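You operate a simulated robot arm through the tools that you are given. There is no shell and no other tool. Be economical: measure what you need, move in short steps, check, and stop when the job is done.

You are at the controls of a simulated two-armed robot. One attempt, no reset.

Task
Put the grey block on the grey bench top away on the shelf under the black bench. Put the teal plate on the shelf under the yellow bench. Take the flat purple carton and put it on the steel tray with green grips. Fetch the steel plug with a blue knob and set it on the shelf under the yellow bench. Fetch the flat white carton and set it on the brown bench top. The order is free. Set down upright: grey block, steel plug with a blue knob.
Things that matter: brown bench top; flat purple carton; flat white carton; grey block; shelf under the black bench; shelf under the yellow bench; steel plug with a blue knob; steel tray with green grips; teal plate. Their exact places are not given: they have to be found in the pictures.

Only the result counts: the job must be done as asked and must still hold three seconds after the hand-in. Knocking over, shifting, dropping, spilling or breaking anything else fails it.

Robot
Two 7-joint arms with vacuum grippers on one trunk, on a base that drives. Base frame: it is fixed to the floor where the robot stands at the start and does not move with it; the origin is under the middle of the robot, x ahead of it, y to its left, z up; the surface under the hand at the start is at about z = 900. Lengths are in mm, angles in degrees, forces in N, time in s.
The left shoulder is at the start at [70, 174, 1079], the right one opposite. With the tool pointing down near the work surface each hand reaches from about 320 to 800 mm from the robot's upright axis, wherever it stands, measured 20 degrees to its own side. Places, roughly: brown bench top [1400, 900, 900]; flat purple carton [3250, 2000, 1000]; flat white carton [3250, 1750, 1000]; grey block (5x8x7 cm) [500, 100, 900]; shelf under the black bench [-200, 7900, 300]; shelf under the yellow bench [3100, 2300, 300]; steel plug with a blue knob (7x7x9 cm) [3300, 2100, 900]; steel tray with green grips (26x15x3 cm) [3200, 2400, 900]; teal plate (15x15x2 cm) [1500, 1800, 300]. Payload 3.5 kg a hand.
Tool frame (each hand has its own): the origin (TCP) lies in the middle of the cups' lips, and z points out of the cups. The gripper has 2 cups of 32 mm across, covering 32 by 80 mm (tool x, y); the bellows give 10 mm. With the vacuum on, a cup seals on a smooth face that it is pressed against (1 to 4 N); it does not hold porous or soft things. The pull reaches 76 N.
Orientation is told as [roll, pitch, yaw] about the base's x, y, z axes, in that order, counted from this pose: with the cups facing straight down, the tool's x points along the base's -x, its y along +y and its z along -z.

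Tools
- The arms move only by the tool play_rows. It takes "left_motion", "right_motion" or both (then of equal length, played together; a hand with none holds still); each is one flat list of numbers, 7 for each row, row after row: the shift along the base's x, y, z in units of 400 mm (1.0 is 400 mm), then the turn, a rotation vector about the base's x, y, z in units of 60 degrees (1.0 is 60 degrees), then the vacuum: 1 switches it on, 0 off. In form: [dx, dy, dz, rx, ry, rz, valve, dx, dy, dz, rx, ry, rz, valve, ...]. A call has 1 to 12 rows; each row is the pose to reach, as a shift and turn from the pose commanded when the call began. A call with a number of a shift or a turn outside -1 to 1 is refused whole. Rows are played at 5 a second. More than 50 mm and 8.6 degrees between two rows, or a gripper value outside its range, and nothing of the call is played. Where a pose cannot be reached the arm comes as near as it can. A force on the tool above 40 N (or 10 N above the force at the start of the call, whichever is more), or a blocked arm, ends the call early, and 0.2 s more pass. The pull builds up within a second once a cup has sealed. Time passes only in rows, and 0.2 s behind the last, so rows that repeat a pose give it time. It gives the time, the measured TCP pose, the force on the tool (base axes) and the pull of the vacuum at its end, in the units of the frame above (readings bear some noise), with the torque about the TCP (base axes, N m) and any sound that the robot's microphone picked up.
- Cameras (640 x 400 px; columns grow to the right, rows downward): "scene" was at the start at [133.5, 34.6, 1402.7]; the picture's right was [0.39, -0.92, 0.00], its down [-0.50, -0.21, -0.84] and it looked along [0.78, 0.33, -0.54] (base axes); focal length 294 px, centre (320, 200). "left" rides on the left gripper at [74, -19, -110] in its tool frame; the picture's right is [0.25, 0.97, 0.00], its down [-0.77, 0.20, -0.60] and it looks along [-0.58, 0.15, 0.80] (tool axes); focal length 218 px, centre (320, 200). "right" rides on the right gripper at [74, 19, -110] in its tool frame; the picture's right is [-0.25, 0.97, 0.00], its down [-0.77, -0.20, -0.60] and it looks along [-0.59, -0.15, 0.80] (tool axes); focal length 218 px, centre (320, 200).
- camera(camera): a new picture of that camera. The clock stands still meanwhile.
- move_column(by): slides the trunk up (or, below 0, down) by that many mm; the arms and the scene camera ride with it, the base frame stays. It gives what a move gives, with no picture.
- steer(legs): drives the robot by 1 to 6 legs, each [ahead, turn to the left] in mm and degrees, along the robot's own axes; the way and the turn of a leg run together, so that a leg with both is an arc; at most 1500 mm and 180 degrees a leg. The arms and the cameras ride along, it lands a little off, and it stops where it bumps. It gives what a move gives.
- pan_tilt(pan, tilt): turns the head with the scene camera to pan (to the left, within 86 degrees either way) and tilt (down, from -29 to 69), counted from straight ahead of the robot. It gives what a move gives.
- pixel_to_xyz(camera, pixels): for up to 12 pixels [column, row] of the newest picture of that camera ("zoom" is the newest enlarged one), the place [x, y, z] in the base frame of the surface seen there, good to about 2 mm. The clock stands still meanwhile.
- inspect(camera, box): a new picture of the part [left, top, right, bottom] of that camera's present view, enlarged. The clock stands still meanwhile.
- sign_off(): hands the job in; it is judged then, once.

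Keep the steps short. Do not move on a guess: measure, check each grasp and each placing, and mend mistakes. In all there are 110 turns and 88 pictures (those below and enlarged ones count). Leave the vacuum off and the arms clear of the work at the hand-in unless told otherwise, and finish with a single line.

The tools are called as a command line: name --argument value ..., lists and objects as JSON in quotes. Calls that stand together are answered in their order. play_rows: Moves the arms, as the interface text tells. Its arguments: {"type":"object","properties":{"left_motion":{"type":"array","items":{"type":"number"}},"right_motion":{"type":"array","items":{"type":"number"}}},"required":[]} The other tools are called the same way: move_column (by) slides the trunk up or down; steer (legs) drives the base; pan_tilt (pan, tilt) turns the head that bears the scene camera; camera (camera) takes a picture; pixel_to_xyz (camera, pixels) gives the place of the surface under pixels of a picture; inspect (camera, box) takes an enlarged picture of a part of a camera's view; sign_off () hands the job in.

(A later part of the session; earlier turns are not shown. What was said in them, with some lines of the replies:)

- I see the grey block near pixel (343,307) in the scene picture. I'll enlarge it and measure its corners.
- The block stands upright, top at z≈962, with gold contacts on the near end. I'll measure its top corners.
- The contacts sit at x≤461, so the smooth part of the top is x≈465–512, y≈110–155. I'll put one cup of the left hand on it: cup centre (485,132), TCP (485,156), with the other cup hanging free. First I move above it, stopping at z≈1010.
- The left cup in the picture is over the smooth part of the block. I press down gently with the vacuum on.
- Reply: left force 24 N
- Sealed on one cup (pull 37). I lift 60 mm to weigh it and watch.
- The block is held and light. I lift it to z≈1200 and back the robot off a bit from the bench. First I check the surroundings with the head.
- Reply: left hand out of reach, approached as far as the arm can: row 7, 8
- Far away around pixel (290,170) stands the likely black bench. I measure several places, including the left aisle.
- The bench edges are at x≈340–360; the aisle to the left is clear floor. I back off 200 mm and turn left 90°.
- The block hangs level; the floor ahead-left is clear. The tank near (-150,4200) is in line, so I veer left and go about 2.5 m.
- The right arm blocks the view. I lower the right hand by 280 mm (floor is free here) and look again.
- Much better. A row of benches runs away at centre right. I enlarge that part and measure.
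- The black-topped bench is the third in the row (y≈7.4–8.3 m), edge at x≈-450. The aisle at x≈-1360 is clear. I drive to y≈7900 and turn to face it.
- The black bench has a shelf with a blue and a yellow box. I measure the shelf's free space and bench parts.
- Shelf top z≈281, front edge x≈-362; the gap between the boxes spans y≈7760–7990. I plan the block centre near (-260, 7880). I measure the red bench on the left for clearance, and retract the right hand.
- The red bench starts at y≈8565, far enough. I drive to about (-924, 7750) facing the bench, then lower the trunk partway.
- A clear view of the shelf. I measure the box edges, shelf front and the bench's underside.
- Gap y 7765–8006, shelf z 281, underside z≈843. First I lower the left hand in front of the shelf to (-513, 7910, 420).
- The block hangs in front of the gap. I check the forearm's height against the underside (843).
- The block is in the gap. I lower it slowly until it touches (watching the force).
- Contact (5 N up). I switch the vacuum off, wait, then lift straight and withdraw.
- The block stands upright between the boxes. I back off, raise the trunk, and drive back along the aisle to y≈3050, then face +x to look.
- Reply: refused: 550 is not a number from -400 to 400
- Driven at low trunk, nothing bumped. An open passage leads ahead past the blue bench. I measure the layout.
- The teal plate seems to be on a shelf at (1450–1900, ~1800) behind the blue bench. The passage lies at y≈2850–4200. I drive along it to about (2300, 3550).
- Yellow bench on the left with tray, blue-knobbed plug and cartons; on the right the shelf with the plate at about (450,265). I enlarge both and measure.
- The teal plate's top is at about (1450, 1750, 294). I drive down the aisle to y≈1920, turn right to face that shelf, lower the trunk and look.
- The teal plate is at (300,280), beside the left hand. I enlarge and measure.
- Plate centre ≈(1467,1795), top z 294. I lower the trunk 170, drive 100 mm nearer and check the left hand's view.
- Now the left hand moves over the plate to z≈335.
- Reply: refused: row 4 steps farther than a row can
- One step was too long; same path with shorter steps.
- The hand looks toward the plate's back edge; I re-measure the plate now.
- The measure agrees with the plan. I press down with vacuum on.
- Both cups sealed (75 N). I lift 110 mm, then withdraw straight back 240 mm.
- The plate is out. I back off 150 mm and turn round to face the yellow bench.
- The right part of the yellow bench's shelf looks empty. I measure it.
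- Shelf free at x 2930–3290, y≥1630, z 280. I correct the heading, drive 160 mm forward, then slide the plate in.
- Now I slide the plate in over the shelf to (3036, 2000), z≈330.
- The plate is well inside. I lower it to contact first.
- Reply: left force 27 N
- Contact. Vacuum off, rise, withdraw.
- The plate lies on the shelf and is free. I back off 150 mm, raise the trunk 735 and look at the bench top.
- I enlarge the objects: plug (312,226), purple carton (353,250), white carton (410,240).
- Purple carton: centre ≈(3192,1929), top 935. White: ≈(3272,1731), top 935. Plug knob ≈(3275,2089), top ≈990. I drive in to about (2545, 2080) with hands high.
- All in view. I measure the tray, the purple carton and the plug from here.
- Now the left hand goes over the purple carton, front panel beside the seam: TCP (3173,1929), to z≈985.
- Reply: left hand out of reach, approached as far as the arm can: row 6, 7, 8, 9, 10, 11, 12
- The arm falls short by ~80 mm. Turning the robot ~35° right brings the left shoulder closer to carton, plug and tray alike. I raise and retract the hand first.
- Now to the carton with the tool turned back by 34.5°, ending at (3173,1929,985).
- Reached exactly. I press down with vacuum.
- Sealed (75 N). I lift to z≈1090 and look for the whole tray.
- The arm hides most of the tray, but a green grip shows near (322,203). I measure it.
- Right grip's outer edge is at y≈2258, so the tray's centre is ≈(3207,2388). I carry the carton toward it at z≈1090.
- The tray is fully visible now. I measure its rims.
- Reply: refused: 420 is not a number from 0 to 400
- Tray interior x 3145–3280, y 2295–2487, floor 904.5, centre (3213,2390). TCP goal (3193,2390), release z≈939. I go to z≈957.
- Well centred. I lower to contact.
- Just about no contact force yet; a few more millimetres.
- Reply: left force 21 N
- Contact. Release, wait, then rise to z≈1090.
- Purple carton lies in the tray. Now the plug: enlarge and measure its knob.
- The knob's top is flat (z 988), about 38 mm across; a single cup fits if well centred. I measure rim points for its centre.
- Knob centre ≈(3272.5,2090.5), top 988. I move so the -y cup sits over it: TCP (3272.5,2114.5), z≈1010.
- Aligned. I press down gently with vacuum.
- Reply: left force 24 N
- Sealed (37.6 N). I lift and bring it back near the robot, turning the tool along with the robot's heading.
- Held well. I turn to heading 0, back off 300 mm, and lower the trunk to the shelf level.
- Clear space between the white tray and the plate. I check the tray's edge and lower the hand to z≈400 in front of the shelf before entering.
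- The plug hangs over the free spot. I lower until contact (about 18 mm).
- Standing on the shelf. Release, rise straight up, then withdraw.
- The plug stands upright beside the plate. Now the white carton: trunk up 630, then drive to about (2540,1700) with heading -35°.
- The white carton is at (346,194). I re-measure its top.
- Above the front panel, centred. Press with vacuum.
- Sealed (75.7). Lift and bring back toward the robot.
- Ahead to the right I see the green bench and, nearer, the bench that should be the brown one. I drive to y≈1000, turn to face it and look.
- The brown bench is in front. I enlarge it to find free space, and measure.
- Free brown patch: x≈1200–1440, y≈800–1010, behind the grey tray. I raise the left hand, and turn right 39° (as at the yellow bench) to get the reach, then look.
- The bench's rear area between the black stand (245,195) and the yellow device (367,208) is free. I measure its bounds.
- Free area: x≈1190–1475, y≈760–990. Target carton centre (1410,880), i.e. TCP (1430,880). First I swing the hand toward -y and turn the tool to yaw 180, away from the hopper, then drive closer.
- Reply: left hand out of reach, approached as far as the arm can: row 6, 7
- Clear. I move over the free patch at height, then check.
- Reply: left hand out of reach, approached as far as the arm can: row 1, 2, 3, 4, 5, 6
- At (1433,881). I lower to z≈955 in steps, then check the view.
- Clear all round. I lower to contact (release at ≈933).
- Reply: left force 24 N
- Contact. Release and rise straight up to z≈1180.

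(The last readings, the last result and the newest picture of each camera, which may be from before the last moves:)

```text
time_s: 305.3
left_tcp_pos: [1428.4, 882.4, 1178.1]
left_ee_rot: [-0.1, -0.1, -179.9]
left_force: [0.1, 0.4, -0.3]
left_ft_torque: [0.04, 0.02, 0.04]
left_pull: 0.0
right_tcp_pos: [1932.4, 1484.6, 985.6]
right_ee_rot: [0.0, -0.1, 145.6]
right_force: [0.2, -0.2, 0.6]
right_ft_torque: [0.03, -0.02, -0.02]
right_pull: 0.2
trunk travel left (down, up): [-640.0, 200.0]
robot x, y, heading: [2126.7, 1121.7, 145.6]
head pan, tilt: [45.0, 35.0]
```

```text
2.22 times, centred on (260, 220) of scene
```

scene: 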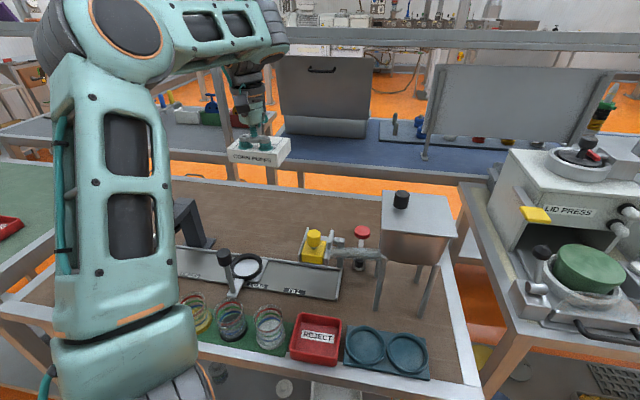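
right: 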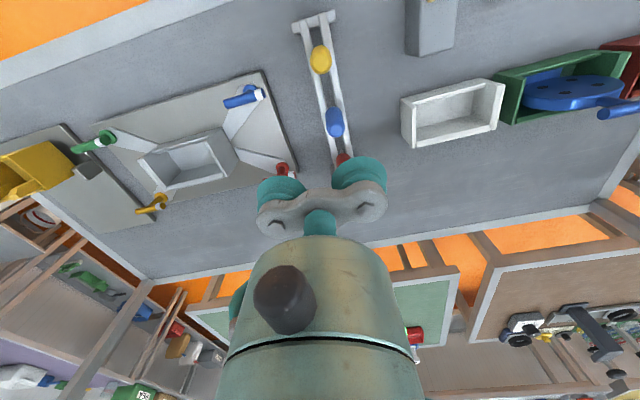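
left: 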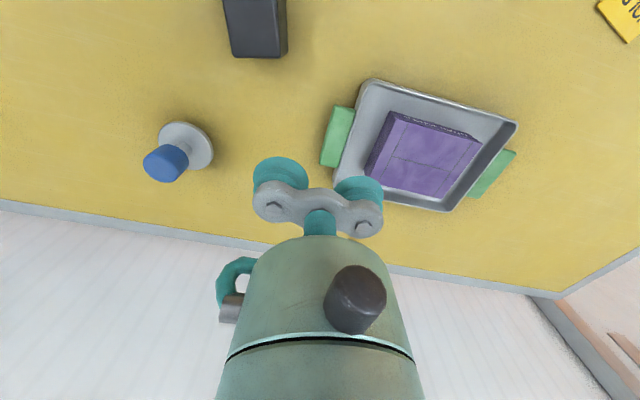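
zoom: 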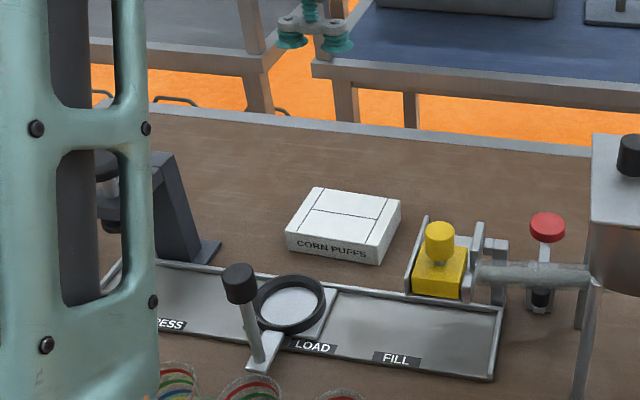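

The white carton lies on the brown bench. I withdraw the hand and back off, then take a last look at the yellow bench.

play_rows --left_motion '[0.09, 0.055, 0, 0, 0, 0, 0, 0.18, 0.11, 0, 0, 0, 0, 0, 0.27, 0.165, 0, 0, 0, 0, 0, 0.36, 0.22, 0, 0, 0, 0, 0, 0.45, 0.275, 0, 0, 0, 0, 0, 0.54, 0.33, 0, 0, 0, 0, 0, 0.63, 0.385, 0, 0, 0, 0, 0, 0.7, 0.44, 0, 0, 0, 0, 0]'

steer --legs '[[-190, 0]]'

pan_tilt --pan -86 --tilt 25

camera --camera "scene"

```text
time_s: 307.1
left_tcp_pos: [1641.2, 1037.2, 1160.0]
left_ee_rot: [-1.7, 1.6, -179.2]
left_force: [0.5, 0.1, 0.1]
left_ft_torque: [0.0, 0.01, 0.0]
left_pull: 0.0
left hand out of reach, approached as far as the arm can: row 7, 8
right_tcp_pos: [1933.8, 1487.0, 985.7]
right_ee_rot: [0.1, -0.1, 145.7]
right_force: [1.0, -0.3, -1.0]
right_ft_torque: [-0.01, 0.01, 0.03]
right_pull: 0.1
trunk travel left (down, up): [-640.0, 200.0]
robot x, y, heading: [2121.0, 1118.0, 145.4]
head pan, tilt: [45.0, 35.0]
```

```text
time_s: 308.7
left_tcp_pos: [1796.5, 930.1, 1161.7]
left_ee_rot: [-2.1, 1.4, -179.5]
left_force: [-0.4, 0.1, 0.7]
left_ft_torque: [-0.01, 0.01, -0.04]
left_pull: 0.2
right_tcp_pos: [2088.4, 1379.0, 984.1]
right_ee_rot: [0.1, 0.1, 145.6]
right_force: [0.3, 0.1, -0.3]
right_ft_torque: [-0.01, 0.01, 0.04]
right_pull: 0.0
trunk travel left (down, up): [-640.0, 200.0]
robot x, y, heading: [2285.6, 1013.7, 145.7]
head pan, tilt: [45.0, 35.0]
```

```text
time_s: 310.8
left_tcp_pos: [1797.2, 929.4, 1162.6]
left_ee_rot: [-2.3, 1.4, -179.5]
left_force: [-1.2, -1.0, -0.3]
left_ft_torque: [0.0, 0.01, 0.0]
left_pull: 0.0
right_tcp_pos: [2088.5, 1378.8, 985.5]
right_ee_rot: [0.0, 0.0, 145.7]
right_force: [-0.2, -0.6, 0.4]
right_ft_torque: [-0.02, 0.01, -0.03]
right_pull: 0.1
trunk travel left (down, up): [-640.0, 200.0]
robot x, y, heading: [2284.3, 1013.3, 145.4]
head pan, tilt: [-85.9, 25.0]
```

```text
13 pictures are left
```

scene: 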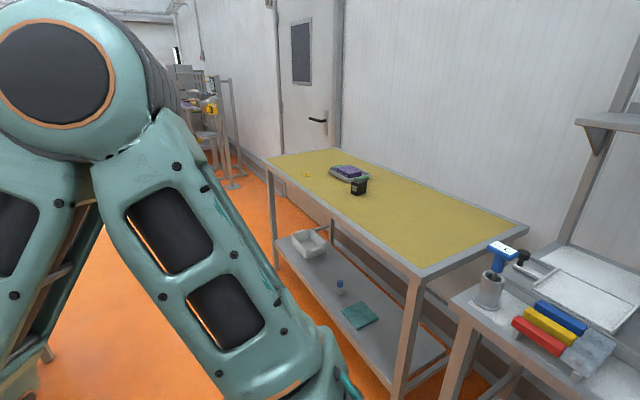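

All placements hold: the purple carton is in the tray, and the plug stands upright beside the teal plate on the shelf. The white carton was seen on the brown bench, and the grey block upright on the black bench's shelf. The vacuum is off and the arms are clear, so I hand in.

sign_off

```text
The job is handed in.
```

All five items are in their asked places, with the grey block and the steel plug set down upright, the vacuum off and the arms clear, and the job is handed in.
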